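You operate a simulated robot arm through the tools that you are given. There is no shell and no other tool. Be economical: measure what you need, move in short steps, check, and stop when the job is done.

The job below is to be done with a simulated robot arm. You get a single attempt, and the scene is never put back.

## Task
Put things in order on the top of the service bench. At the end: the white wax pad stands on top of the backing plate; the chalk block stands where the orange rolled strap stood; the yellow grease brush stands where the chalk block stood; the orange rolled strap stands on top of the carton marked tips; whatever was shut is shut again. Leave all else as you found it, and nothing knocked over.

Only the result counts: the job must be done as asked and must still hold three seconds after the hand-in. Knocking over, shifting, dropping, spilling or breaking anything else fails it.

## Robot
A 6-joint arm with a two-finger parallel gripper, fixed in place. Base frame: the origin is at the foot of the arm, x ahead of it, y to its left, z up; the work surface is at about z = 0. Units: mm, rad, N and s.
With the tool pointing down near the work surface it reaches from about 180 to 460 mm from the base axis. Its first joint turns from -1.222 to 1.222 rad. Payload 1.9 kg.
The tool frame sits at the grasp point between the pads (the TCP): z along the fingers, y along the line on which they close. The tips reach 23 mm beyond it. The gripper opens to 94 mm. The fingers are 38 mm wide and 10 mm thick; the gripper's body (54 by 96 mm) begins 39 mm behind the TCP.
Orientation is told as [roll, pitch, yaw] about the base's x, y, z axes, in that order, counted from this pose: with the fingers straight down and closing along the base's y, the tool's x points along the base's -x, its y along +y and its z along -z.

## Interface
- The arm moves only by the tool jog_arm. Its argument "plan" is a list that holds one entry, the list of rows, each a list of 7 numbers: the shift along the base's x, y, z in cm, then the turn, a rotation vector about the base's x, y, z in rad, then the closure, from 0 (fully open) to 1 (shut). In form: [[[tx, ty, tz, ax, ay, az, gripper], ...]]. A call has 1 to 20 rows; each row shifts and turns the commanded pose from where the row before left it. A row lasts 0.2 s, in which the tool goes at most 50 mm and 0.15 rad; a call with a longer step from one row to the next is refused whole, and so is a gripper value outside its range. A pose out of reach is approached as far as the arm can. The call stops where the force on the tool passes 40 N (or 10 N more than at its start, if that is more) or the arm is blocked; 0.2 s more then pass. The fingers move at their own pace (about 108 mm/s each) and stop on an object; they squeeze with about 42 N. The grip force told is the motor's: it shows also when the fingers shut on nothing. Time passes only in rows, and 0.2 s behind the last, so rows that do not move let the fingers close. The reply holds the time, the measured pose of the TCP, the force on the tool along the base axes, the opening and the grip force, in the units named above and with some noise, with the torque about the TCP (base axes, N m) and any sound that the robot's microphone picked up.
- Cameras (640 x 400 px; columns grow to the right, rows downward): "scene" is fixed at [69.1, 339, 409]; the picture's right is [-0.50, -0.87, 0.00], its down [-0.61, 0.35, -0.71] and it looks along [0.62, -0.36, -0.70] (base axes); focal length 214 px, centre (320, 200). "wrist" rides on the gripper at [87, 16, -74] in the tool frame; the picture's right is [-0.18, 0.98, 0.00], its down [-0.58, -0.11, -0.81] and it looks along [-0.79, -0.15, 0.59] (tool axes); focal length 243 px, centre (320, 200). There is no depth. A picture from a camera that has moved, and an enlarged one, comes with that camera's place and axes in the base frame and with its lens.
- snapshot(camera): a new picture of that camera. It takes no simulated time.
- enlarge(camera, box): a new picture of the part [left, top, right, bottom] of that camera's present view, enlarged. It takes no simulated time.
- finish_job(): hands the job in; it is judged then, once.

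Work in short steps. Places have to be worked out from the pictures, the camera data and where the tool is seen: move nearer, look again, correct. Check each grasp and each placing, and mend what went wrong. You have 120 turns and 68 pictures in all, those below and enlarged ones among them. Open the gripper and draw the arm clear of the work before you hand the job in, unless the task says otherwise; then end with one line.

The tools are called after ">>>" as a command line: name --argument value ..., lists and objects as JSON in quotes. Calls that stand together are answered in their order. jog_arm: Moves the arm, as the interface text tells. Its arguments: {"type":"object","properties":{"plan":{"type":"array"}},"required":["plan"]} The other tools are called the same way: snapshot (camera) takes a picture; enlarge (camera, box) takes an enlarged picture of a part of a camera's view; finish_job () hands the job in.

At the start:

```text
clock: 0.0
position: [326.9, 9.3, 319.3]
tcp_rot: [0.0, -0.001, -0.004]
contact_force: [-0.7, 1.1, 0.8]
wrist_torque: [0.01, -0.01, 0.02]
width: 93.7
grasp_force: 0.1
```

scene: 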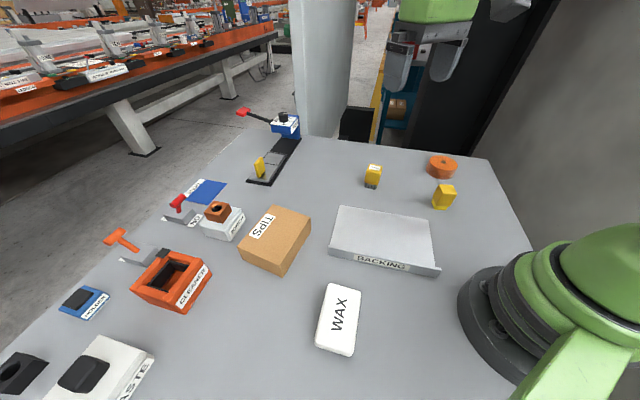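
wrist: 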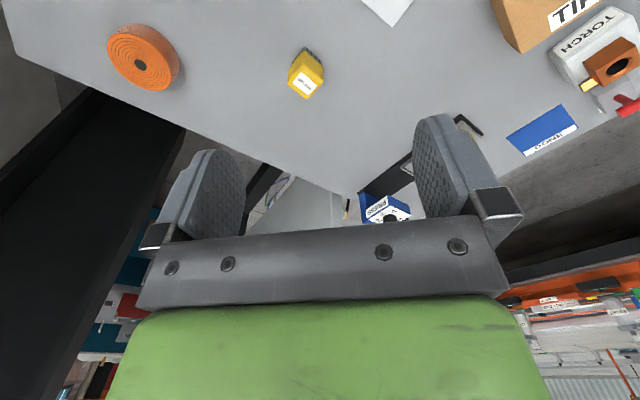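

I'll look closer at the bench to identify the items before moving.

>>> enlarge --camera "scene" --box '[320, 130, 520, 255]'

>>> enlarge --camera "scene" --box '[140, 90, 340, 215]'

>>> enlarge --camera "scene" --box '[0, 200, 320, 400]'

```text
3.20 times, centred on (420, 192) of scene
camera zoom: at [69.1, 339.0, 409.0], right [-0.5, -0.87, 0.0], down [-0.61, 0.35, -0.71], along [0.62, -0.36, -0.7], focal length 686 px, centre (0, 224)
```

zoom: 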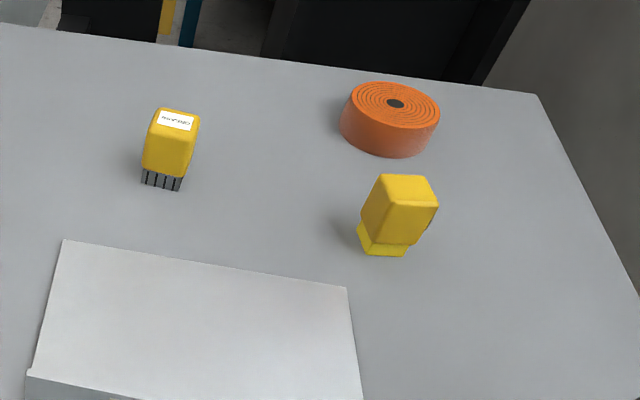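

```text
3.20 times, centred on (240, 152) of scene
camera zoom: at [69.1, 339.0, 409.0], right [-0.5, -0.87, 0.0], down [-0.61, 0.35, -0.71], along [0.62, -0.36, -0.7], focal length 686 px, centre (576, 352)
```

zoom: 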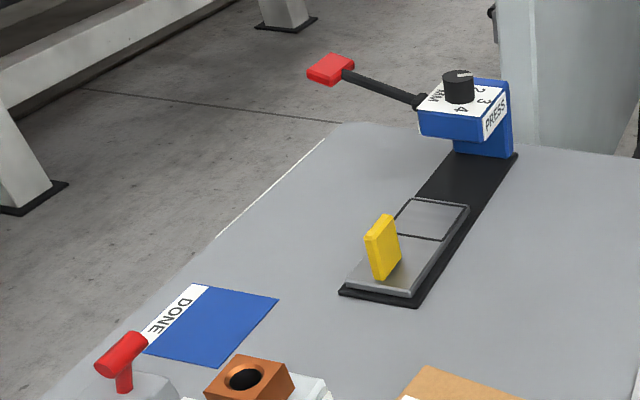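

```text
2.00 times, centred on (160, 300) of scene
camera zoom: at [69.1, 339.0, 409.0], right [-0.5, -0.87, 0.0], down [-0.61, 0.35, -0.71], along [0.62, -0.36, -0.7], focal length 429 px, centre (640, 0)
```

zoom: 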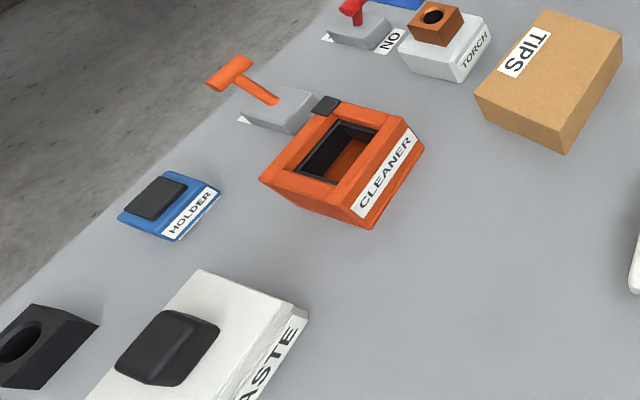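

Two yellow items could be the brush and chalk; I read the label through the wrist camera.

>>> enlarge --camera "wrist" --box '[270, 35, 350, 105]'

>>> enlarge --camera "scene" --box '[350, 150, 470, 225]'

```text
5.71 times, centred on (310, 70) of wrist
camera zoom: at [240.3, 25.3, 391.8], right [0.19, 0.98, 0.0], down [0.58, -0.11, 0.81], along [0.79, -0.15, -0.59], focal length 1386 px, centre (377, 943)
```

zoom: 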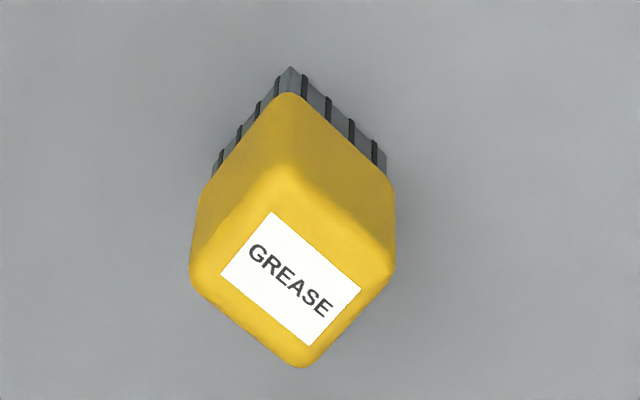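

```text
5.33 times, centred on (410, 188) of scene
camera zoom: at [69.1, 339.0, 409.0], right [-0.5, -0.87, 0.0], down [-0.61, 0.35, -0.71], along [0.62, -0.36, -0.7], focal length 1144 px, centre (-160, 267)
```

zoom: 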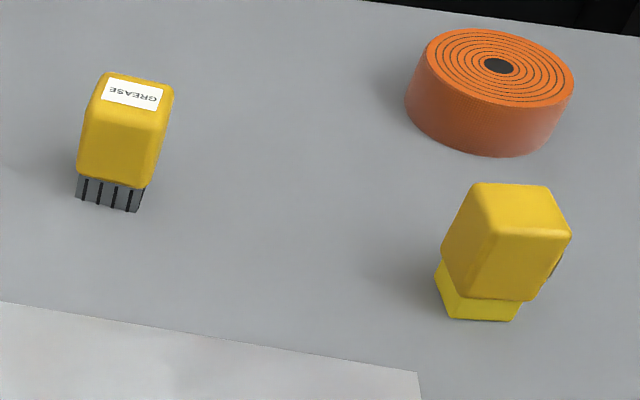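

The labelled one is the grease brush at about (405,-29); another yellow block at (252,-136), strap at about (353,-270). I turn the wrist to look toward -y and view these closer.

>>> jog_arm --plan '[[[-0.5, 0, -0.5, 0, 0, -0.14, 0], [-0.5, 0, -0.5, 0, 0, -0.14, 0], [-0.5, 0, -0.5, 0, 0, -0.14, 0], [-0.5, 0, -0.5, 0, 0, -0.14, 0], [-0.5, 0, -0.5, 0, 0, -0.14, 0], [-0.5, 0, -0.5, 0, 0, -0.14, 0], [-0.5, 0, -0.5, 0, 0, -0.14, 0], [-0.5, 0, -0.5, 0, 0, -0.14, 0], [-0.5, 0, -0.5, 0, 0, -0.14, 0], [-0.5, 0, -0.5, 0, 0, -0.14, 0]]]'

>>> snapshot --camera "wrist"

>>> snapshot --camera "scene"

```text
clock: 2.2
position: [276.6, 9.5, 267.5]
tcp_rot: [0.001, -0.001, -1.404]
contact_force: [0.1, -0.1, 0.6]
wrist_torque: [0.0, 0.01, -0.01]
width: 93.8
grasp_force: 0.1
```

```text
60 pictures are left
camera wrist: at [278.8, 96.6, 341.9], right [1.0, -0.02, 0.0], down [-0.01, -0.59, 0.81], along [-0.02, -0.81, -0.59], focal length 243 px, centre (320, 200)
```

wrist: 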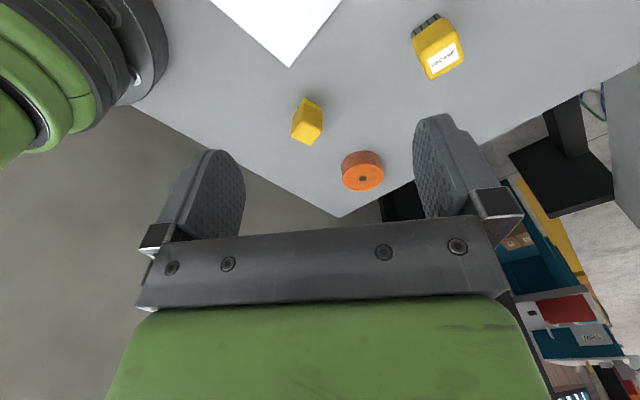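

```text
59 pictures are left
```

scene: 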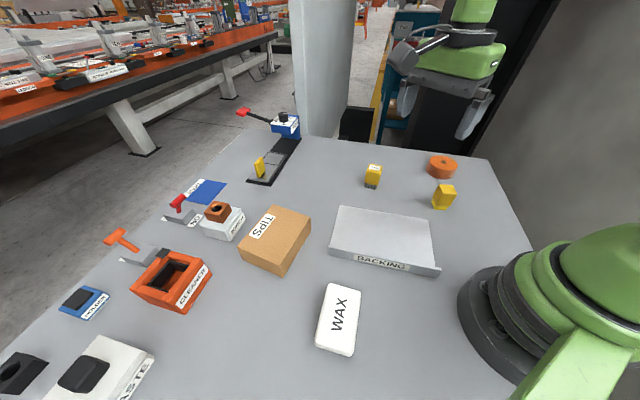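

>>> enlarge --camera "wrist" --box '[270, 80, 398, 200]'

>>> enlarge --camera "scene" --box '[200, 190, 460, 360]'

```text
3.33 times, centred on (334, 140) of wrist
camera zoom: at [278.8, 96.6, 341.9], right [1.0, -0.02, 0.0], down [-0.01, -0.59, 0.81], along [-0.02, -0.81, -0.59], focal length 809 px, centre (273, 400)
```

zoom: 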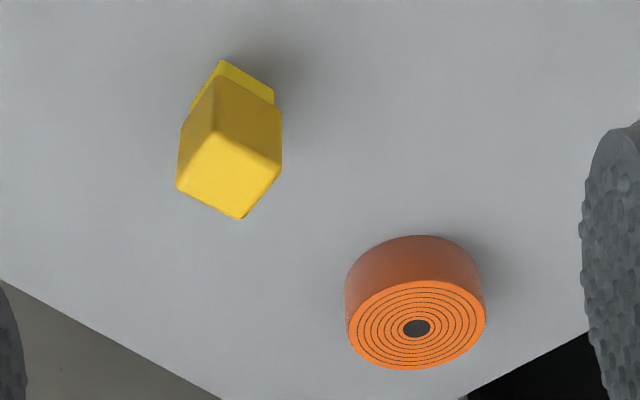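

```text
2.35 times, centred on (330, 275) of scene
camera zoom: at [69.1, 339.0, 409.0], right [-0.5, -0.87, 0.0], down [-0.61, 0.35, -0.71], along [0.62, -0.36, -0.7], focal length 505 px, centre (296, 24)
```

zoom: 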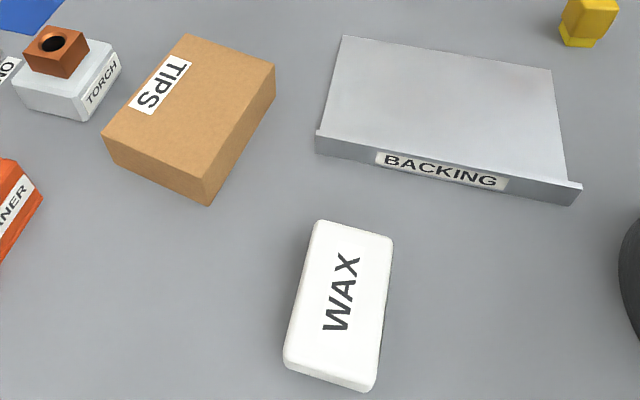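

The candidate chalk block has something dark on its -x/-y side; I turn to look at it from that side, staying high.

>>> jog_arm --plan '[[[-0.3, -1.1, -0.6, 0, 0, 0.145, 0], [-0.3, -1.1, -0.6, 0, 0, 0.145, 0], [-0.3, -1.1, -0.6, 0, 0, 0.145, 0], [-0.3, -1.1, -0.6, 0, 0, 0.145, 0], [-0.3, -1.1, -0.6, 0, 0, 0.145, 0], [-0.3, -1.1, -0.6, 0, 0, 0.145, 0], [-0.3, -1.1, -0.6, 0, 0, 0.145, 0], [-0.3, -1.1, -0.6, 0, 0, 0.145, 0], [-0.3, -1.1, -0.6, 0, 0, 0.145, 0], [-0.3, -1.1, -0.6, 0, 0, 0.145, 0], [-0.3, -1.1, -0.6, 0, 0, 0.145, 0], [-0.3, -1.1, -0.6, 0, 0, 0.145, 0], [-0.3, -1.1, -0.6, 0, 0, 0.145, 0], [-0.3, -1.1, -0.6, 0, 0, 0.145, 0], [-0.3, -1.1, -0.6, 0, 0, 0.145, 0], [-0.3, -1.1, -0.6, 0, 0, 0.145, 0], [-0.3, -1.1, 0, 0, 0, 0.145, 0]]]'

>>> snapshot --camera "wrist"

```text
clock: 5.8
position: [224.0, -177.6, 170.8]
tcp_rot: [-0.001, 0.001, 1.067]
contact_force: [0.4, -0.5, 0.2]
wrist_torque: [-0.01, 0.02, 0.01]
width: 93.9
grasp_force: 0.0
```

```text
56 pictures are left
camera wrist: at [169.5, -245.8, 245.3], right [-0.77, 0.64, 0.0], down [0.38, 0.46, 0.81], along [0.51, 0.62, -0.59], focal length 243 px, centre (320, 200)
```

wrist: 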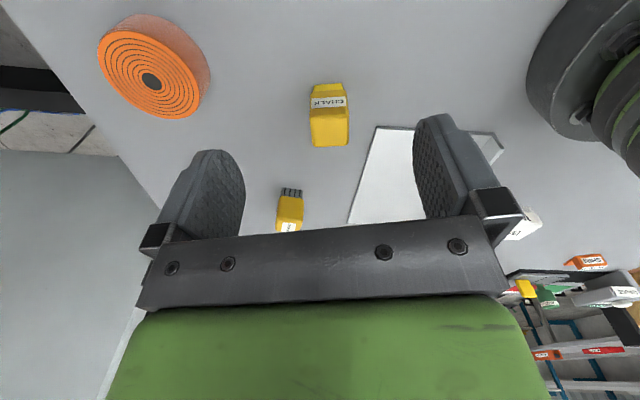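

CHALK is confirmed. Next I go above the strap (estimated centre about (355,-260), height about 30) at a safe height to centre on it.

>>> jog_arm --plan '[[[1.1, -0.69, -0.17, 0, 0, -0.1414, 0], [1.1, -0.69, -0.17, 0, 0, -0.1414, 0], [1.1, -0.69, -0.17, 0, 0, -0.1414, 0], [1.1, -0.69, -0.17, 0, 0, -0.1414, 0], [1.1, -0.69, -0.17, 0, 0, -0.1414, 0], [1.1, -0.69, -0.17, 0, 0, -0.1414, 0], [1.1, -0.69, -0.17, 0, 0, -0.1414, 0], [1.1, -0.69, -0.17, 0, 0, -0.1414, 0], [1.1, -0.69, -0.17, 0, 0, -0.1414, 0], [1.1, -0.69, -0.17, 0, 0, -0.1414, 0], [1.1, -0.69, -0.17, 0, 0, -0.1414, 0], [1.1, -0.69, -0.17, 0, 0, -0.1414, 0], [0, 0, 0, 0, 0, 0, 0]]]'

>>> snapshot --camera "wrist"

```text
clock: 8.6
position: [357.8, -260.1, 152.0]
tcp_rot: [-0.001, 0.001, -0.634]
contact_force: [0.6, 0.3, -0.5]
wrist_torque: [-0.01, 0.01, 0.02]
width: 93.9
grasp_force: 0.0
```

```text
55 pictures are left
camera wrist: at [298.2, -196.5, 225.1], right [0.73, 0.68, 0.0], down [0.4, -0.43, 0.81], along [0.55, -0.59, -0.59], focal length 243 px, centre (320, 200)
```

wrist: 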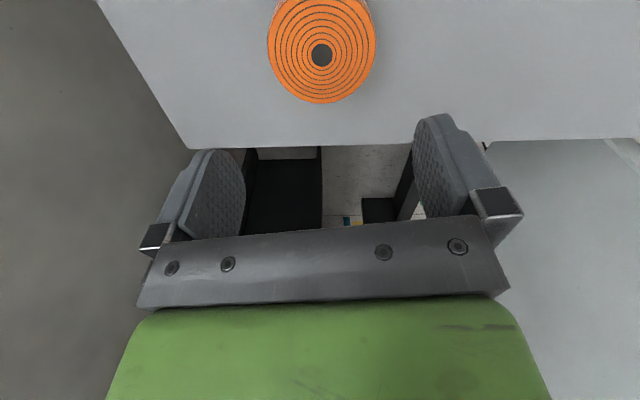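

Strap is laterally centred; it seems ~5 mm nearer the base along the tool's forward axis. I correct and descend to z≈85 (tips at 62) for a second look.

>>> jog_arm --plan '[[[-0.4, 0.3, -1.7, 0, 0, 0, 0], [0, 0, -1.7, 0, 0, 0, 0], [0, 0, -1.7, 0, 0, 0, 0], [0, 0, -1.6, 0, 0, 0, 0], [0, 0, 0, 0, 0, 0, 0]]]'

>>> snapshot --camera "wrist"

>>> snapshot --camera "scene"

```text
clock: 9.8
position: [352.6, -258.4, 84.4]
tcp_rot: [0.0, 0.002, -0.632]
contact_force: [-0.9, 0.2, 0.2]
wrist_torque: [0.04, -0.02, 0.0]
width: 93.9
grasp_force: 0.1
```

```text
54 pictures are left
camera wrist: at [293.4, -193.4, 157.9], right [0.73, 0.68, 0.0], down [0.4, -0.43, 0.81], along [0.55, -0.59, -0.59], focal length 243 px, centre (320, 200)
```

wrist: 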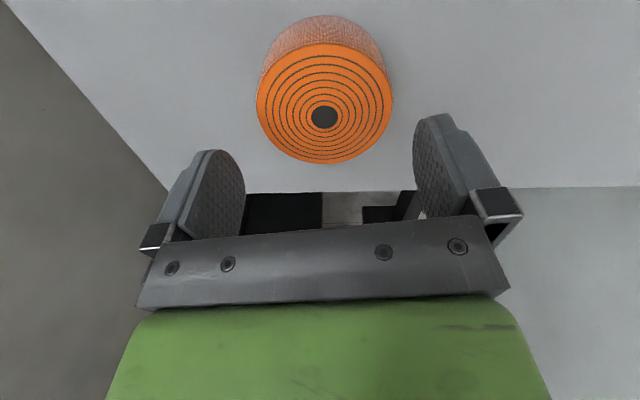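

```text
53 pictures are left
```

scene: 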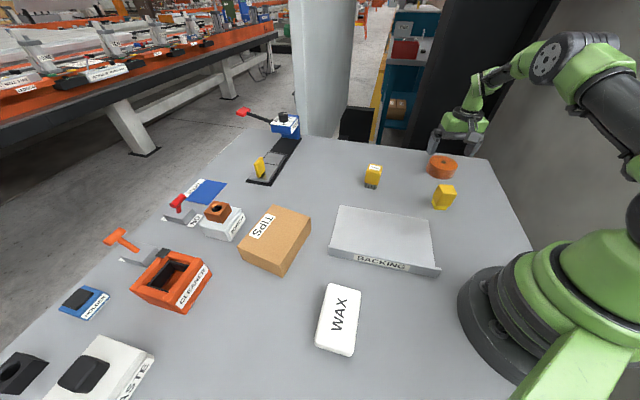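

Both views agree: strap centre about (354,-256.4), height ≈33, diameter ≈82. I shift 2 mm and descend to z≈29, then close.

>>> jog_arm --plan '[[[0.14, 0.2, -1.5, 0, 0, 0, 0], [0, 0, -1.2, 0, 0, 0, 0], [0, 0, -0.8, 0, 0, 0, 0], [0, 0, -0.7, 0, 0, 0, 0], [0, 0, -0.7, 0, 0, 0, 0], [0, 0, -0.6, 0, 0, 0, 0], [0, 0, 0, 0, 0, 0, 0]]]'

```text
clock: 11.4
position: [355.2, -254.9, 29.0]
tcp_rot: [0.002, 0.0, -0.631]
contact_force: [-0.2, 0.1, 0.1]
wrist_torque: [0.01, -0.01, 0.0]
width: 93.9
grasp_force: 0.0
```

No contact on the way down. Close on the strap and lift a little.

>>> jog_arm --plan '[[[0, 0, 0, 0, 0, 0, 0.4], [0, 0, 0, 0, 0, 0, 0.5], [0, 0, 0, 0, 0, 0, 0.5]]]'

>>> snapshot --camera "wrist"

```text
clock: 12.2
position: [353.9, -255.9, 30.3]
tcp_rot: [0.001, 0.0, -0.631]
contact_force: [0.4, 0.4, -0.9]
wrist_torque: [0.01, 0.0, -0.02]
width: 78.8
grasp_force: 41.8
```

```text
52 pictures are left
camera wrist: at [295.2, -191.4, 103.4], right [0.73, 0.68, 0.0], down [0.4, -0.43, 0.81], along [0.55, -0.59, -0.59], focal length 243 px, centre (320, 200)
```

wrist: 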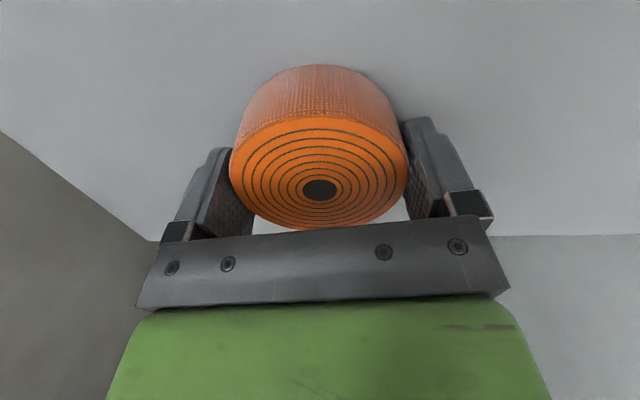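

Strap is gripped (78.8 mm), its centre spot ≈ (354.5,-255.8). Carton top I compute centred near (355,278), top z≈45, long axis along (-0.58,0.81). Lift straight up.

>>> jog_arm --plan '[[[0, 0, 1.0, 0, 0, 0, 0.5], [0, 0, 2.0, 0, 0, 0, 0.5], [0, 0, 3.0, 0, 0, 0, 0.5], [0, 0, 3.0, 0, 0, 0, 0.5], [0, 0, 3.0, 0, 0, 0, 0.5], [0, 0, 3.0, 0, 0, 0, 0.5], [0, 0, 3.0, 0, 0, 0, 0.5], [0, 0, 0, 0, 0, 0, 0.5]]]'

>>> snapshot --camera "wrist"

```text
clock: 14.0
position: [355.3, -257.4, 208.8]
tcp_rot: [-0.001, 0.0, -0.632]
contact_force: [-0.1, 0.0, -1.4]
wrist_torque: [-0.02, -0.04, -0.04]
width: 78.8
grasp_force: 42.6
```

```text
51 pictures are left
camera wrist: at [295.4, -192.0, 283.1], right [0.73, 0.68, 0.0], down [0.4, -0.43, 0.81], along [0.55, -0.59, -0.59], focal length 243 px, centre (320, 200)
```

wrist: 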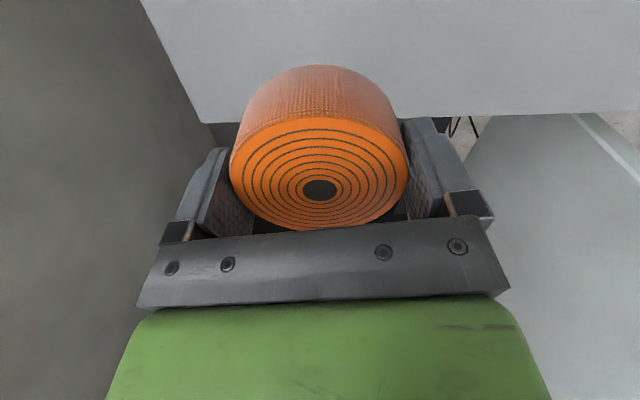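

Held well. Swing over to above the carton at this height.

>>> jog_arm --plan '[[[-0.05, 4.0, 0, 0, 0, 0.0993, 0.5], [-0.05, 4.0, 0, 0, 0, 0.0993, 0.5], [-0.05, 4.0, 0, 0, 0, 0.0993, 0.5], [-0.05, 4.0, 0, 0, 0, 0.0993, 0.5], [-0.05, 4.0, 0, 0, 0, 0.0993, 0.5], [-0.05, 4.0, 0, 0, 0, 0.0993, 0.5], [-0.05, 4.0, 0, 0, 0, 0.0993, 0.5], [-0.05, 4.0, 0, 0, 0, 0.0993, 0.5], [-0.05, 4.0, 0, 0, 0, 0.0993, 0.5], [-0.05, 4.0, 0, 0, 0, 0.0993, 0.5], [-0.05, 4.0, 0, 0, 0, 0.0993, 0.5], [-0.05, 4.0, 0, 0, 0, 0.0993, 0.5], [-0.05, 4.0, 0, 0, 0, 0.0993, 0.5], [0, 0, 0, 0, 0, 0, 0.5]]]'

>>> snapshot --camera "wrist"

>>> snapshot --camera "scene"

```text
clock: 17.0
position: [347.3, 264.5, 209.1]
tcp_rot: [0.001, 0.0, 0.66]
contact_force: [0.3, -0.6, -2.0]
wrist_torque: [0.01, -0.02, -0.03]
width: 78.6
grasp_force: 42.3
```

```text
50 pictures are left
camera wrist: at [269.6, 224.0, 283.1], right [-0.46, 0.89, 0.0], down [0.53, 0.27, 0.81], along [0.72, 0.37, -0.59], focal length 243 px, centre (320, 200)
```

wrist: 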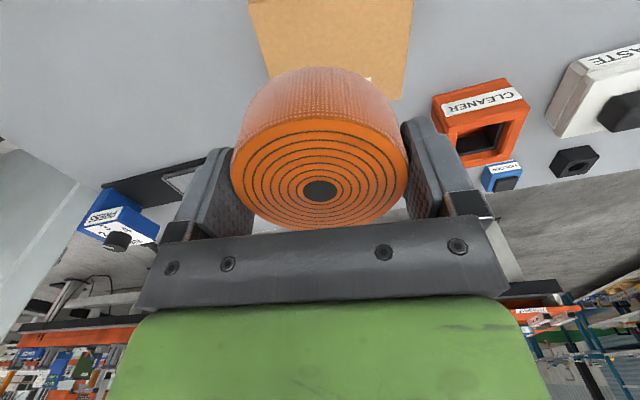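

```text
49 pictures are left
```

scene: 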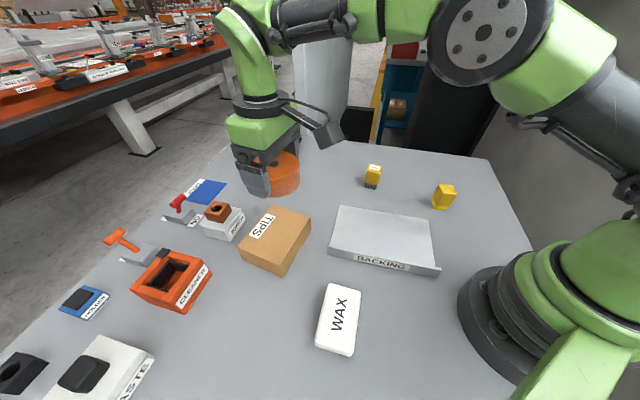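

Carton position agrees with the wrist view. Shift to (351,274) and descend to z≈90 to check.

>>> jog_arm --plan '[[[0.35, 1.0, -2.5, 0, 0, 0, 0.5], [0, 0, -2.5, 0, 0, 0, 0.5], [0, 0, -2.5, 0, 0, 0, 0.5], [0, 0, -2.0, 0, 0, 0, 0.5], [0, 0, -1.5, 0, 0, 0, 0.5], [0, 0, -1.0, 0, 0, 0, 0.5], [0, 0, 0, 0, 0, 0, 0.5]]]'

>>> snapshot --camera "scene"

>>> snapshot --camera "wrist"

```text
clock: 18.6
position: [351.6, 274.8, 90.2]
tcp_rot: [-0.002, 0.0, 0.658]
contact_force: [0.2, 0.3, -1.1]
wrist_torque: [-0.02, 0.0, 0.01]
width: 78.9
grasp_force: 42.2
```

```text
48 pictures are left
```

scene: 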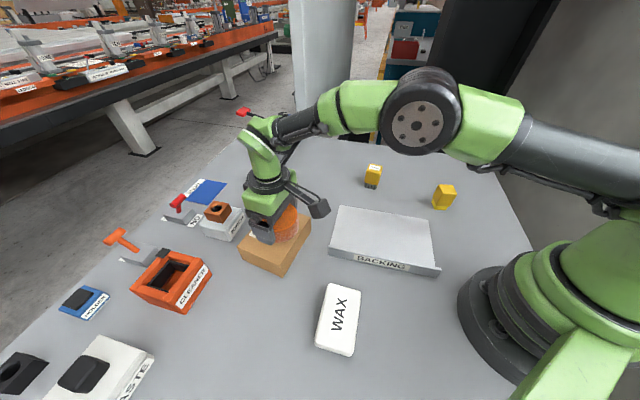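

```text
47 pictures are left
camera wrist: at [273.7, 234.0, 163.5], right [-0.46, 0.89, 0.0], down [0.53, 0.27, 0.81], along [0.72, 0.37, -0.59], focal length 243 px, centre (320, 200)
```

wrist: 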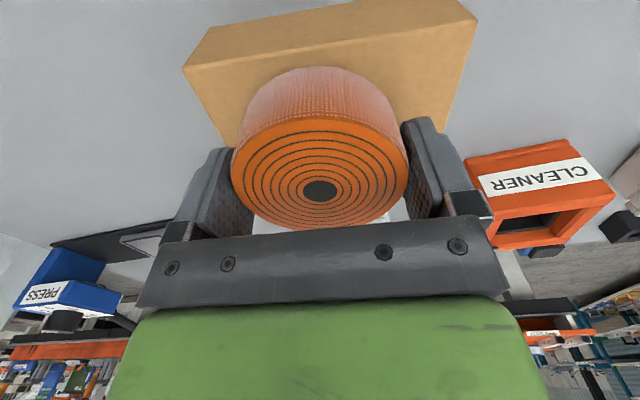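

Well over the carton. Lower gently in small steps toward contact.

>>> jog_arm --plan '[[[0, 0, -0.3, 0, 0, 0, 0.5], [0, 0, -0.3, 0, 0, 0, 0.5], [0, 0, -0.3, 0, 0, 0, 0.5], [0, 0, -0.2, 0, 0, 0, 0.5], [0, 0, 0, 0, 0, 0, 0.5]]]'

```text
clock: 19.8
position: [351.8, 273.5, 78.7]
tcp_rot: [0.001, -0.003, 0.658]
contact_force: [-5.9, -6.6, 18.2]
wrist_torque: [-0.28, 0.17, -0.07]
width: 78.7
grasp_force: 41.8
```

Contact made at z≈79 (carton top ≈48). Ease up 1 mm to relieve the load, then open the fingers.

>>> jog_arm --plan '[[[0, 0, 0.08, 0, 0, 0, 0.5], [0, 0, 0, 0, 0, 0, 0.5]]]'

```text
clock: 20.4
position: [350.6, 273.6, 80.9]
tcp_rot: [0.0, -0.002, 0.658]
contact_force: [-1.4, -1.8, 10.6]
wrist_torque: [-0.06, 0.0, -0.08]
width: 78.8
grasp_force: 42.1
```

>>> jog_arm --plan '[[[0, 0, 0.05, 0, 0, 0, 0.5], [0, 0, 0, 0, 0, 0, 0.3], [0, 0, 0, 0, 0, 0, 0.1], [0, 0, 0, 0, 0, 0, 0], [0, 0, 0, 0, 0, 0, 0]]]'

>>> snapshot --camera "wrist"

```text
clock: 21.6
position: [352.2, 274.4, 80.4]
tcp_rot: [-0.001, 0.0, 0.658]
contact_force: [0.3, 0.4, 0.3]
wrist_torque: [-0.01, 0.01, 0.0]
width: 94.4
grasp_force: 0.1
```

```text
46 pictures are left
camera wrist: at [273.9, 234.0, 153.7], right [-0.46, 0.89, 0.0], down [0.53, 0.27, 0.81], along [0.72, 0.37, -0.59], focal length 243 px, centre (320, 200)
```

wrist: 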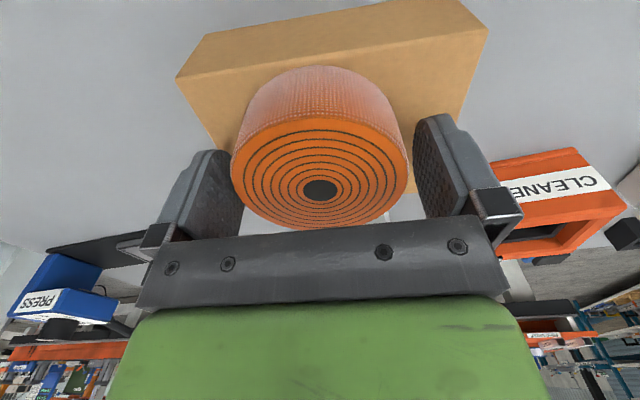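

Strap released and standing on the carton. Raise clear, then go over the wax pad (estimated centre (159,246), short side along (0.67,0.74), so yaw ≈ -0.735).

>>> jog_arm --plan '[[[0, 0, 1.5, 0, 0, 0, 0], [0, 0, 2.5, 0, 0, 0, 0], [0, 0, 3.0, 0, 0, 0, 0], [0, 0, 3.0, 0, 0, 0, 0], [-1.9, -0.28, 0, 0, 0, -0.139, 0], [-1.9, -0.28, 0, 0, 0, -0.139, 0], [-1.9, -0.28, 0, 0, 0, -0.139, 0], [-1.9, -0.28, 0, 0, 0, -0.139, 0], [-1.9, -0.28, 0, 0, 0, -0.139, 0], [-1.9, -0.28, 0, 0, 0, -0.139, 0], [-1.9, -0.28, 0, 0, 0, -0.139, 0], [-1.9, -0.28, 0, 0, 0, -0.139, 0], [-1.9, -0.28, 0, 0, 0, -0.139, 0], [-1.9, -0.28, 0, 0, 0, -0.139, 0], [0, 0, 0, 0, 0, 0, 0]]]'

>>> snapshot --camera "wrist"

>>> snapshot --camera "scene"

```text
clock: 24.8
position: [160.2, 245.2, 180.1]
tcp_rot: [-0.001, -0.001, -0.731]
contact_force: [0.4, 0.2, 0.9]
wrist_torque: [0.01, -0.03, 0.03]
width: 94.0
grasp_force: 0.0
```

```text
45 pictures are left
camera wrist: at [108.2, 315.9, 253.6], right [0.79, 0.61, 0.0], down [0.36, -0.47, 0.81], along [0.49, -0.64, -0.59], focal length 243 px, centre (320, 200)
```

wrist: 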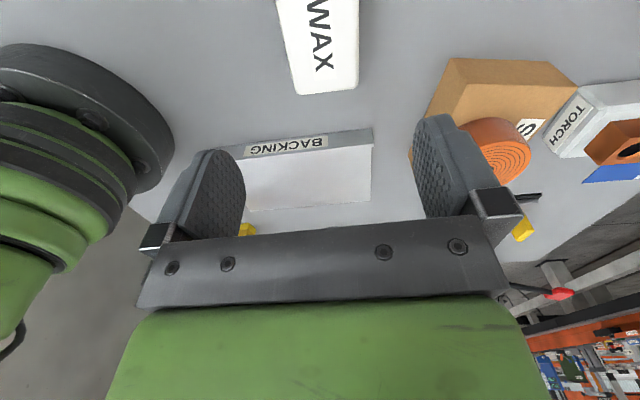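

```text
44 pictures are left
```

scene: 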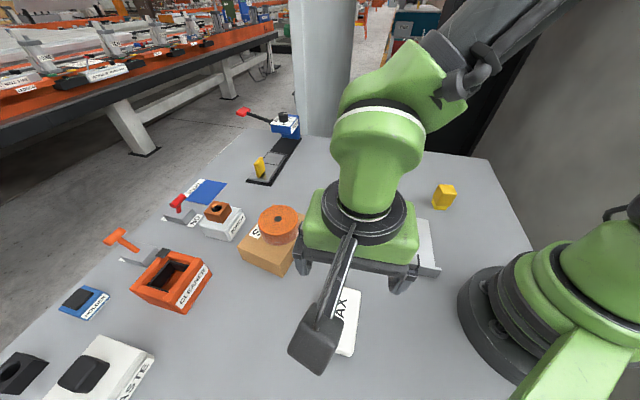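

Wax is centred under the tool; its orientation wants ≈0.08 rad more turn. Turn and descend to z≈75.

>>> jog_arm --plan '[[[0, 0.2, -2.5, 0, 0, -0.08, 0], [0, 0, -2.5, 0, 0, 0, 0], [0, 0, -2.5, 0, 0, 0, 0], [0, 0, -2.0, 0, 0, 0, 0], [0, 0, -1.0, 0, 0, 0, 0], [0, 0, 0, 0, 0, 0, 0]]]'

>>> snapshot --camera "wrist"

```text
clock: 26.2
position: [161.3, 248.2, 75.2]
tcp_rot: [0.0, 0.002, -0.812]
contact_force: [-0.2, -0.2, -0.4]
wrist_torque: [-0.01, 0.02, 0.03]
width: 93.9
grasp_force: 0.2
```

```text
43 pictures are left
camera wrist: at [114.3, 321.6, 148.5], right [0.84, 0.54, 0.0], down [0.32, -0.5, 0.81], along [0.44, -0.68, -0.59], focal length 243 px, centre (320, 200)
```

wrist: 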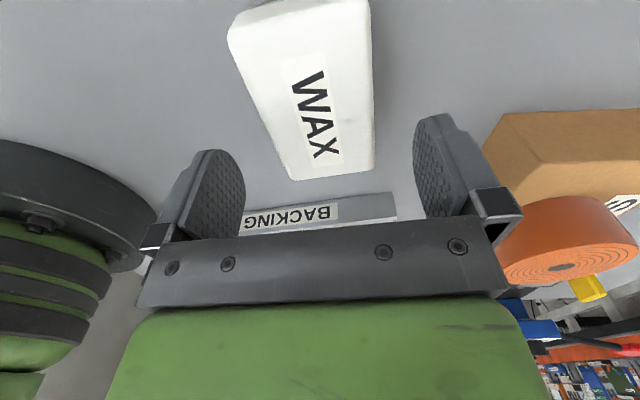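

Wax sits between the fingers. Descend to z≈27 and close.

>>> jog_arm --plan '[[[0, 0, -1.5, 0, 0, 0, 0], [0, 0, -1.3, 0, 0, 0, 0], [0, 0, -1.0, 0, 0, 0, 0], [0, 0, -0.7, 0, 0, 0, 0], [0, 0, -0.3, 0, 0, 0, 0], [0, 0, 0, 0, 0, 0, 0.3], [0, 0, 0, 0, 0, 0, 0.6], [0, 0, 0, 0, 0, 0, 0.6], [0, 0, 0, 0, 0, 0, 0.6]]]'

>>> snapshot --camera "wrist"

```text
clock: 28.2
position: [161.1, 249.1, 27.2]
tcp_rot: [-0.001, 0.0, -0.809]
contact_force: [-0.5, -0.6, 0.8]
wrist_torque: [-0.03, -0.01, -0.02]
width: 59.7
grasp_force: 42.0
```

```text
42 pictures are left
camera wrist: at [114.6, 322.0, 100.7], right [0.84, 0.54, 0.0], down [0.32, -0.5, 0.81], along [0.44, -0.68, -0.59], focal length 243 px, centre (320, 200)
```

wrist: 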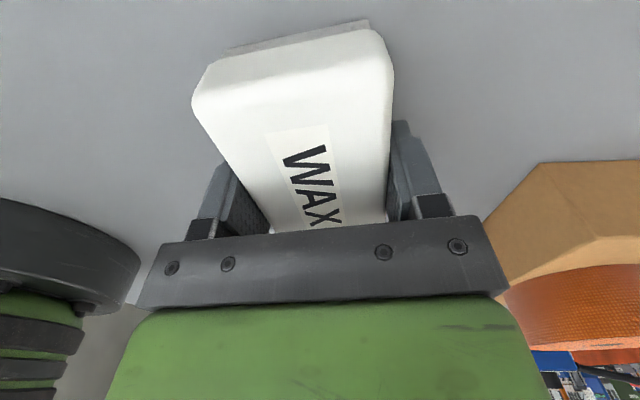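

Gripped at 59.7 mm. Lift and check what comes with it.

>>> jog_arm --plan '[[[0, 0, 1.0, 0, 0, 0, 0.6], [0, 0, 2.0, 0, 0, 0, 0.6], [0, 0, 3.0, 0, 0, 0, 0.6], [0, 0, 3.0, 0, 0, 0, 0.6], [0, 0, 3.0, 0, 0, 0, 0.6], [0, 0, 0, 0, 0, 0, 0.6]]]'

>>> snapshot --camera "scene"

>>> snapshot --camera "wrist"

```text
clock: 29.6
position: [161.8, 247.4, 148.5]
tcp_rot: [0.0, 0.0, -0.809]
contact_force: [-0.4, 0.4, -1.0]
wrist_torque: [-0.03, 0.02, -0.01]
width: 59.5
grasp_force: 42.0
```

```text
41 pictures are left
```

scene: 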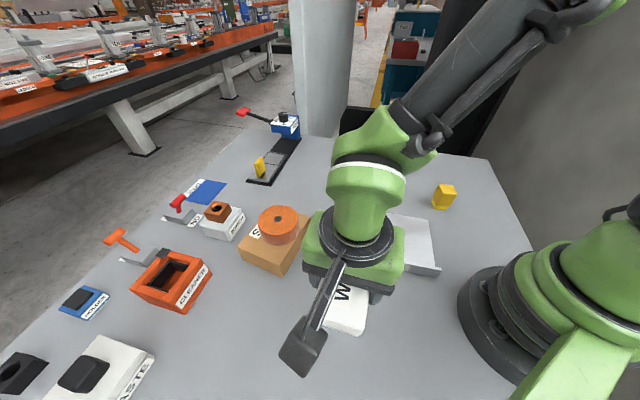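

```text
40 pictures are left
camera wrist: at [114.3, 322.3, 221.1], right [0.84, 0.54, 0.0], down [0.32, -0.5, 0.81], along [0.44, -0.68, -0.59], focal length 243 px, centre (320, 200)
```

wrist: 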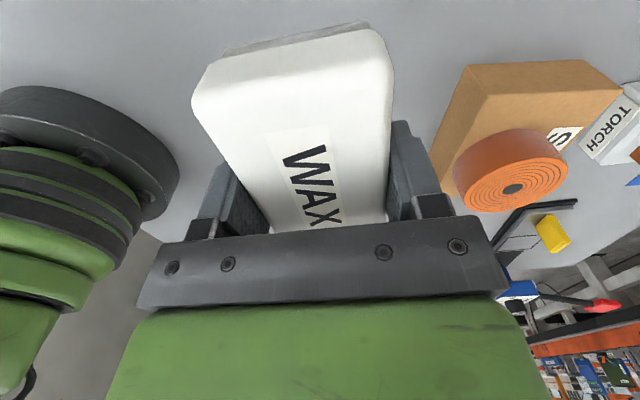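

Lifted cleanly. The plate seems a thin sheet with an upturned lip on its camera side; centre about (259,60). Move above it and lower to z≈60.

>>> jog_arm --plan '[[[1.63, -3.12, 0, 0, 0, 0, 0.6], [1.63, -3.12, 0, 0, 0, 0, 0.6], [1.63, -3.12, 0, 0, 0, 0, 0.6], [1.63, -3.12, 0, 0, 0, 0, 0.6], [1.63, -3.12, 0, 0, 0, 0, 0.6], [1.63, -3.12, 0, 0, 0, 0, 0.6], [0, 0, 0, 0, 0, 0, 0.6], [0, 0, -2.5, 0, 0, 0, 0.6], [0, 0, -2.5, 0, 0, 0, 0.6], [0, 0, -2.5, 0, 0, 0, 0.6], [0, 0, -1, 0, 0, 0, 0.6], [0, 0, 0, 0, 0, 0, 0.6]]]'

>>> snapshot --camera "scene"

>>> snapshot --camera "wrist"

```text
clock: 32.2
position: [258.8, 61.4, 60.9]
tcp_rot: [-0.001, -0.001, -0.811]
contact_force: [0.0, 0.0, -0.3]
wrist_torque: [-0.01, -0.03, 0.0]
width: 59.8
grasp_force: 41.9
```

```text
39 pictures are left
```

scene: 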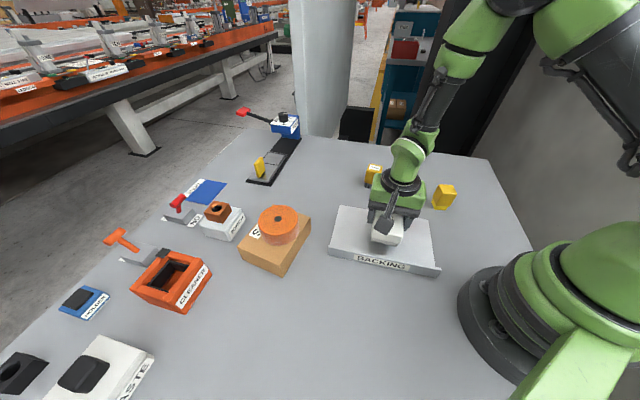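

```text
38 pictures are left
camera wrist: at [212.2, 135.5, 135.0], right [0.84, 0.54, 0.0], down [0.32, -0.5, 0.81], along [0.44, -0.68, -0.59], focal length 243 px, centre (320, 200)
```

wrist: 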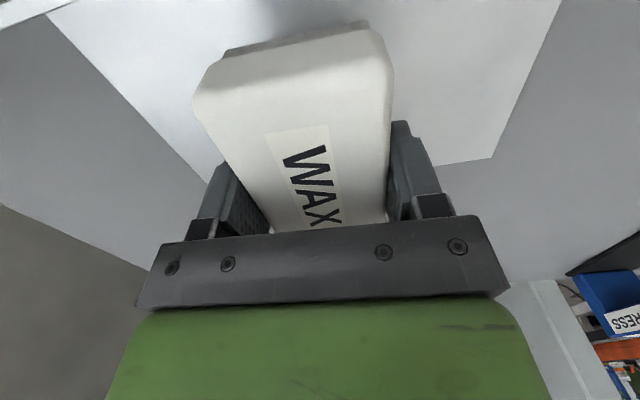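

The plate is thin and flat; the wax is well within it. Lower to near contact.

>>> jog_arm --plan '[[[0, 0, -0.8, 0, 0, 0, 0.6], [0, 0, -0.7, 0, 0, 0, 0.6], [0, 0, -0.5, 0, 0, 0, 0.6], [0, 0, -0.3, 0, 0, 0, 0.6], [0, 0, -0.2, 0, 0, 0, 0.6], [0, 0, -0.2, 0, 0, 0, 0.6], [0, 0, 0, 0, 0, 0, 0.6]]]'

```text
clock: 33.8
position: [259.5, 60.8, 34.2]
tcp_rot: [0.0, 0.0, -0.81]
contact_force: [0.4, 0.3, -1.3]
wrist_torque: [0.01, 0.0, -0.01]
width: 59.8
grasp_force: 41.9
```

>>> jog_arm --plan '[[[0, 0, -0.15, 0, 0, 0, 0.6], [0, 0, -0.15, 0, 0, 0, 0.6], [0, 0, 0, 0, 0, 0, 0.6]]]'

```text
clock: 34.6
position: [259.7, 60.7, 31.9]
tcp_rot: [0.001, 0.0, -0.812]
contact_force: [-8.2, -0.7, 32.6]
wrist_torque: [0.01, 0.16, 0.07]
width: 59.9
grasp_force: 41.8
```

Contact with the plate at z≈32 (slightly hard); back off ~1.2 mm, then open.

>>> jog_arm --plan '[[[0, 0, 0.12, 0, 0, 0, 0.6], [0, 0, 0, 0, 0, 0, 0.6], [0, 0, 0, 0, 0, 0, 0.4], [0, 0, 0, 0, 0, 0, 0.2], [0, 0, 0, 0, 0, 0, 0], [0, 0, 0, 0, 0, 0, 0]]]'

>>> snapshot --camera "wrist"

```text
clock: 36.0
position: [260.2, 60.8, 33.1]
tcp_rot: [0.001, 0.001, -0.81]
contact_force: [-1.1, 0.5, -1.0]
wrist_torque: [0.02, -0.01, -0.01]
width: 93.9
grasp_force: 0.0
```

```text
37 pictures are left
camera wrist: at [212.2, 134.8, 106.7], right [0.84, 0.54, 0.0], down [0.32, -0.5, 0.81], along [0.44, -0.68, -0.59], focal length 243 px, centre (320, 200)
```

wrist: 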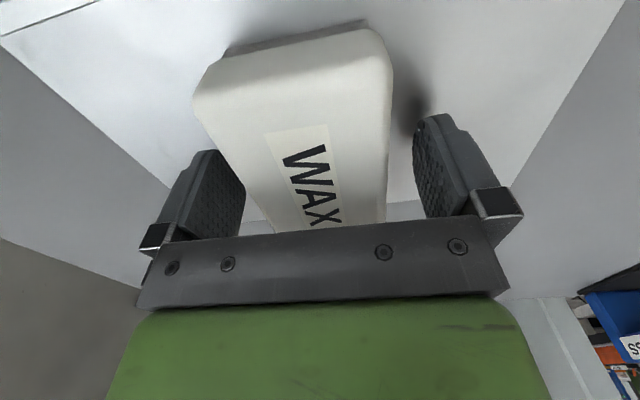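

Wax released on the plate. Raise, then go above the chalk (estimated base centre (256,-138), yaw ≈ -0.575).

>>> jog_arm --plan '[[[0, 0, 1.5, 0, 0, 0, 0], [0, 0, 3, 0, 0, 0, 0], [0, 0, 3, 0, 0, 0, 0], [0, 0, 3, 0, 0, 0, 0], [0, 0, 3, 0, 0, 0, 0], [0, -3.3, 0, 0, 0, 0.04, 0], [0, -3.3, 0, 0, 0, 0.04, 0], [0, -3.3, 0, 0, 0, 0.04, 0], [0, -3.3, 0, 0, 0, 0.04, 0], [0, -3.3, 0, 0, 0, 0.04, 0], [-0.3, -3.3, 0, 0, 0, 0.04, 0], [0, 0, 0, 0, 0, 0, 0]]]'

>>> snapshot --camera "wrist"

>>> snapshot --camera "scene"

```text
clock: 38.6
position: [256.8, -137.3, 168.2]
tcp_rot: [0.001, 0.001, -0.568]
contact_force: [0.3, 0.2, 1.4]
wrist_torque: [-0.01, 0.02, -0.01]
width: 94.0
grasp_force: 0.0
```

```text
36 pictures are left
camera wrist: at [192.4, -77.5, 241.7], right [0.69, 0.73, 0.0], down [0.43, -0.41, 0.81], along [0.59, -0.55, -0.59], focal length 243 px, centre (320, 200)
```

wrist: 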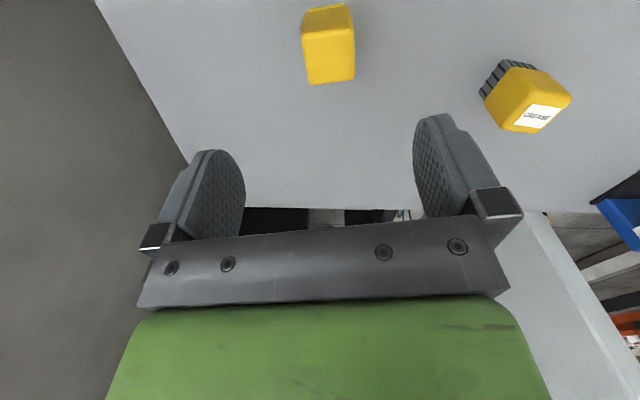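

```text
35 pictures are left
```

scene: 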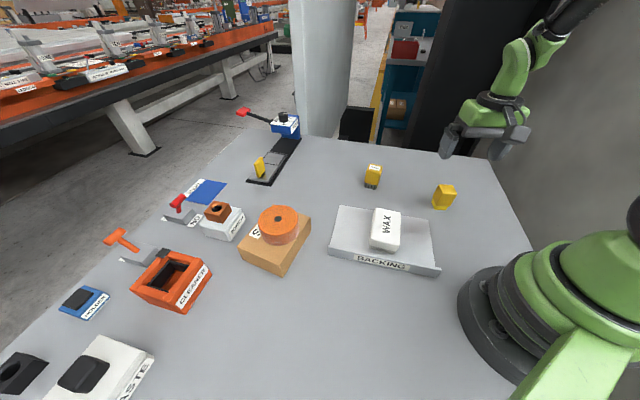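

>>> enlarge --camera "wrist" --box '[270, 0, 390, 100]'

```text
4.00 times, centred on (330, 50) of wrist
camera zoom: at [192.4, -77.5, 241.7], right [0.69, 0.73, 0.0], down [0.43, -0.41, 0.81], along [0.59, -0.55, -0.59], focal length 970 px, centre (280, 800)
```

zoom: 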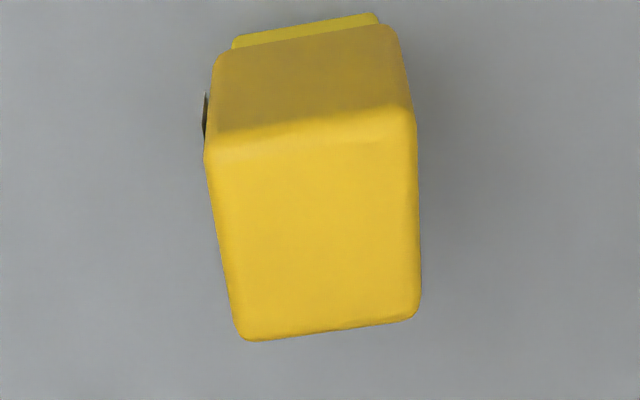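

Chalk seen slightly right: top centre ≈ (258,-128.6). Correct and descend to z≈85 for a second look.

>>> jog_arm --plan '[[[0.12, 0.87, -2.5, 0, 0, -0.025, 0], [0, 0, -2.5, 0, 0, 0, 0], [0, 0, -2.3, 0, 0, 0, 0], [0, 0, -1.0, 0, 0, 0, 0], [0, 0, 0, 0, 0, 0, 0]]]'

>>> snapshot --camera "wrist"

```text
clock: 39.8
position: [258.4, -128.0, 84.1]
tcp_rot: [-0.001, 0.001, -0.595]
contact_force: [0.2, 0.7, -0.8]
wrist_torque: [0.0, 0.01, -0.01]
width: 94.2
grasp_force: 0.2
```

```text
33 pictures are left
camera wrist: at [195.8, -66.2, 158.4], right [0.7, 0.71, 0.0], down [0.42, -0.42, 0.81], along [0.57, -0.57, -0.59], focal length 243 px, centre (320, 200)
```

wrist: 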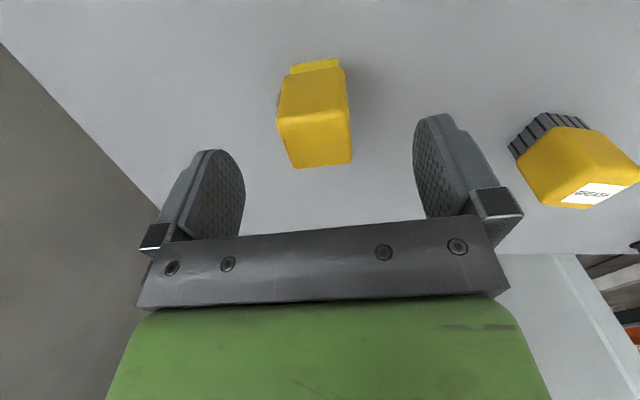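

Chalk is centred (258.4,-128), height ≈52. Descend to z≈33 and close.

>>> jog_arm --plan '[[[0, 0, -1.5, 0, 0, 0, 0], [0, 0, -1.5, 0, 0, 0, 0], [0, 0, -1.3, 0, 0, 0, 0], [0, 0, -0.8, 0, 0, 0, 0], [0, 0, 0, 0, 0, 0, 0], [0, 0, 0, 0, 0, 0, 0.4], [0, 0, 0, 0, 0, 0, 0.75], [0, 0, 0, 0, 0, 0, 0.75], [0, 0, 0, 0, 0, 0, 0.75], [0, 0, 0, 0, 0, 0, 0.75]]]'

>>> snapshot --camera "wrist"

```text
clock: 42.0
position: [257.6, -128.9, 34.7]
tcp_rot: [-0.001, -0.001, -0.596]
contact_force: [0.2, -0.3, -0.2]
wrist_torque: [0.04, 0.0, -0.03]
width: 35.5
grasp_force: 41.7
```

```text
32 pictures are left
camera wrist: at [195.4, -66.5, 108.4], right [0.7, 0.71, 0.0], down [0.42, -0.42, 0.81], along [0.57, -0.57, -0.59], focal length 243 px, centre (320, 200)
```

wrist: 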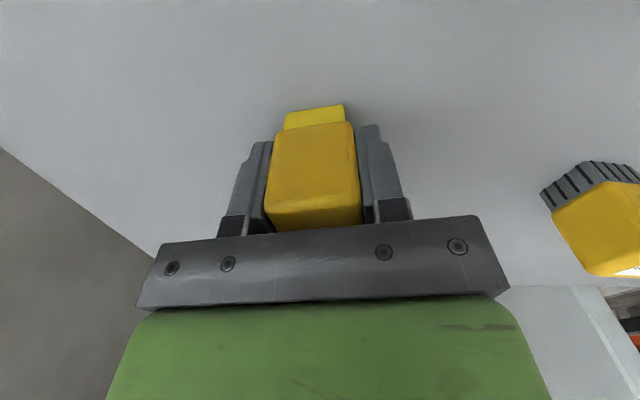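

Gripped at 35.5 mm. Lift 10 cm and carry to the strap's old spot (354.3,-256).

>>> jog_arm --plan '[[[0, 0, 1.0, 0, 0, 0, 0.75], [0, 0, 3.0, 0, 0, 0, 0.75], [0, 0, 3.0, 0, 0, 0, 0.75], [0, 0, 3.0, 0, 0, 0, 0.75], [2.4, -3.19, 0, 0, 0, 0, 0.75], [2.4, -3.19, 0, 0, 0, 0, 0.75], [2.4, -3.19, 0, 0, 0, 0, 0.75], [2.41, -3.19, 0, 0, 0, 0, 0.75], [0, 0, 0, 0, 0, 0, 0.75], [0, 0, -3, 0, 0, 0, 0.75], [0, 0, -3, 0, 0, 0, 0.75], [0, 0, -2.5, 0, 0, 0, 0.75], [0, 0, 0, 0, 0, 0, 0.75]]]'

>>> snapshot --camera "wrist"

>>> snapshot --camera "scene"

```text
clock: 44.8
position: [353.7, -257.4, 47.4]
tcp_rot: [-0.001, 0.0, -0.595]
contact_force: [0.0, 0.0, 0.6]
wrist_torque: [0.0, 0.01, 0.04]
width: 35.5
grasp_force: 41.7
```

```text
31 pictures are left
camera wrist: at [291.4, -194.3, 122.1], right [0.7, 0.71, 0.0], down [0.42, -0.42, 0.81], along [0.57, -0.57, -0.59], focal length 243 px, centre (320, 200)
```

wrist: 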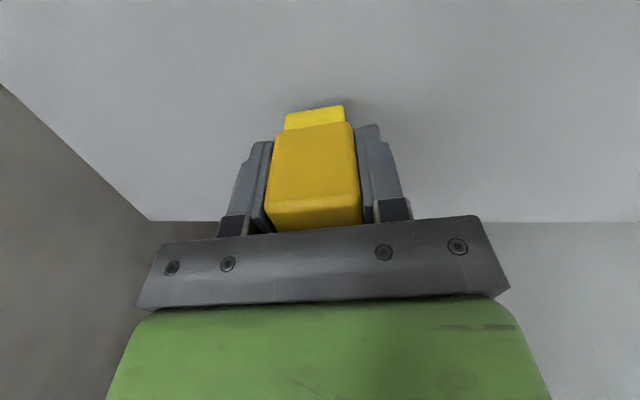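

```text
30 pictures are left
```

scene: 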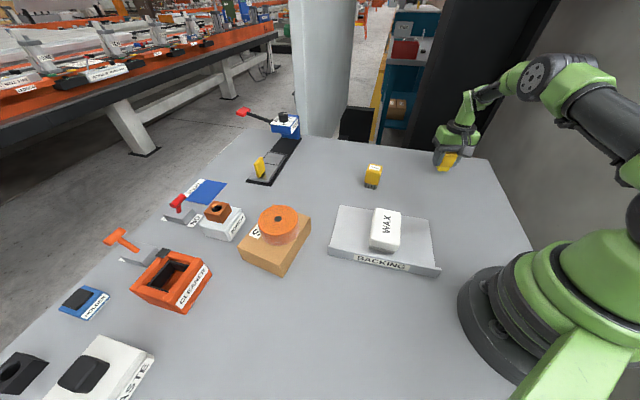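

In place above the spot. Lower 14 mm to just touching.

>>> jog_arm --plan '[[[0.05, 0.1, -0.5, 0, 0, 0, 0.75], [0, 0, -0.5, 0, 0, 0, 0.75], [0, 0, -0.3, 0, 0, 0, 0.75], [0, 0, -0.15, 0, 0, 0, 0.75], [0, 0, 0, 0, 0, 0, 0.75]]]'

```text
clock: 46.0
position: [354.0, -255.6, 34.4]
tcp_rot: [0.0, 0.001, -0.596]
contact_force: [-0.3, 0.6, -1.3]
wrist_torque: [0.01, 0.02, 0.02]
width: 35.5
grasp_force: 42.0
```

>>> jog_arm --plan '[[[0, 0, -0.1, 0, 0, 0, 0.75], [0, 0, 0, 0, 0, 0, 0.75]]]'

```text
clock: 46.6
position: [354.0, -254.6, 35.5]
tcp_rot: [0.0, -0.002, -0.598]
contact_force: [-3.2, 2.8, 12.6]
wrist_torque: [0.11, 0.18, -0.01]
width: 35.5
grasp_force: 42.2
```

Contact with the bench. Release.

>>> jog_arm --plan '[[[0, 0, 0.05, 0, 0, 0, 0.75], [0, 0, 0, 0, 0, 0, 0.6], [0, 0, 0, 0, 0, 0, 0.4], [0, 0, 0, 0, 0, 0, 0.2], [0, 0, 0, 0, 0, 0, 0], [0, 0, 0, 0, 0, 0, 0]]]'

>>> snapshot --camera "wrist"

```text
clock: 48.0
position: [354.2, -254.4, 34.5]
tcp_rot: [0.0, 0.0, -0.595]
contact_force: [-0.2, -0.1, 0.1]
wrist_torque: [-0.02, 0.04, 0.01]
width: 93.9
grasp_force: 0.1
```

```text
29 pictures are left
camera wrist: at [292.4, -193.0, 108.0], right [0.7, 0.71, 0.0], down [0.42, -0.42, 0.81], along [0.57, -0.57, -0.59], focal length 243 px, centre (320, 200)
```

wrist: 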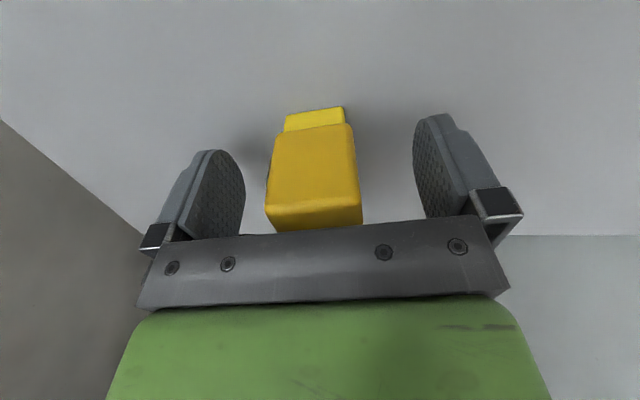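

Chalk stands at the strap's spot. Raise and move over the grease brush (estimated (410,-28), yaw ≈ -0.876).

>>> jog_arm --plan '[[[0, 0, 1.5, 0, 0, 0, 0], [0, 0, 3, 0, 0, 0, 0], [0, 0, 3, 0, 0, 0, 0], [0, 0, 3, 0, 0, 0, 0], [0, 0, 3, 0, 0, 0, 0], [0.8, 3.23, 0, 0, 0, -0.04, 0], [0.8, 3.23, 0, 0, 0, -0.04, 0], [0.8, 3.23, 0, 0, 0, -0.04, 0], [0.8, 3.23, 0, 0, 0, -0.04, 0], [0.8, 3.23, 0, 0, 0, -0.04, 0], [0.8, 3.23, 0, 0, 0, -0.04, 0], [0.8, 3.23, 0, 0, 0, -0.04, 0], [0, 0, 0, 0, 0, 0, 0]]]'

>>> snapshot --camera "wrist"

>>> snapshot --camera "scene"

```text
clock: 50.8
position: [408.6, -29.1, 169.1]
tcp_rot: [0.001, 0.001, -0.876]
contact_force: [0.3, 0.2, 0.3]
wrist_torque: [0.01, 0.01, 0.02]
width: 94.0
grasp_force: 0.0
```

```text
28 pictures are left
camera wrist: at [367.3, 47.8, 243.0], right [0.87, 0.49, 0.0], down [0.29, -0.52, 0.81], along [0.39, -0.7, -0.59], focal length 243 px, centre (320, 200)
```

wrist: 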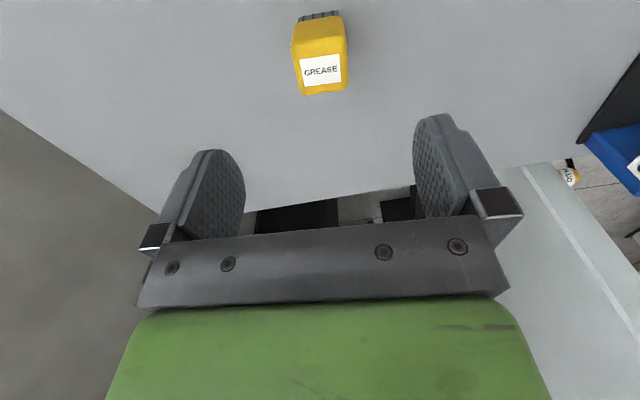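

```text
27 pictures are left
```

scene: 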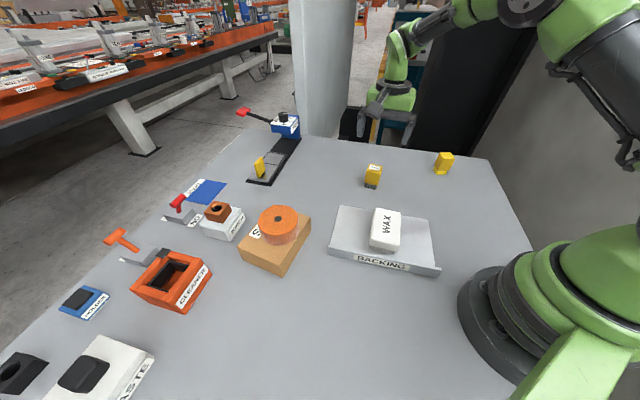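

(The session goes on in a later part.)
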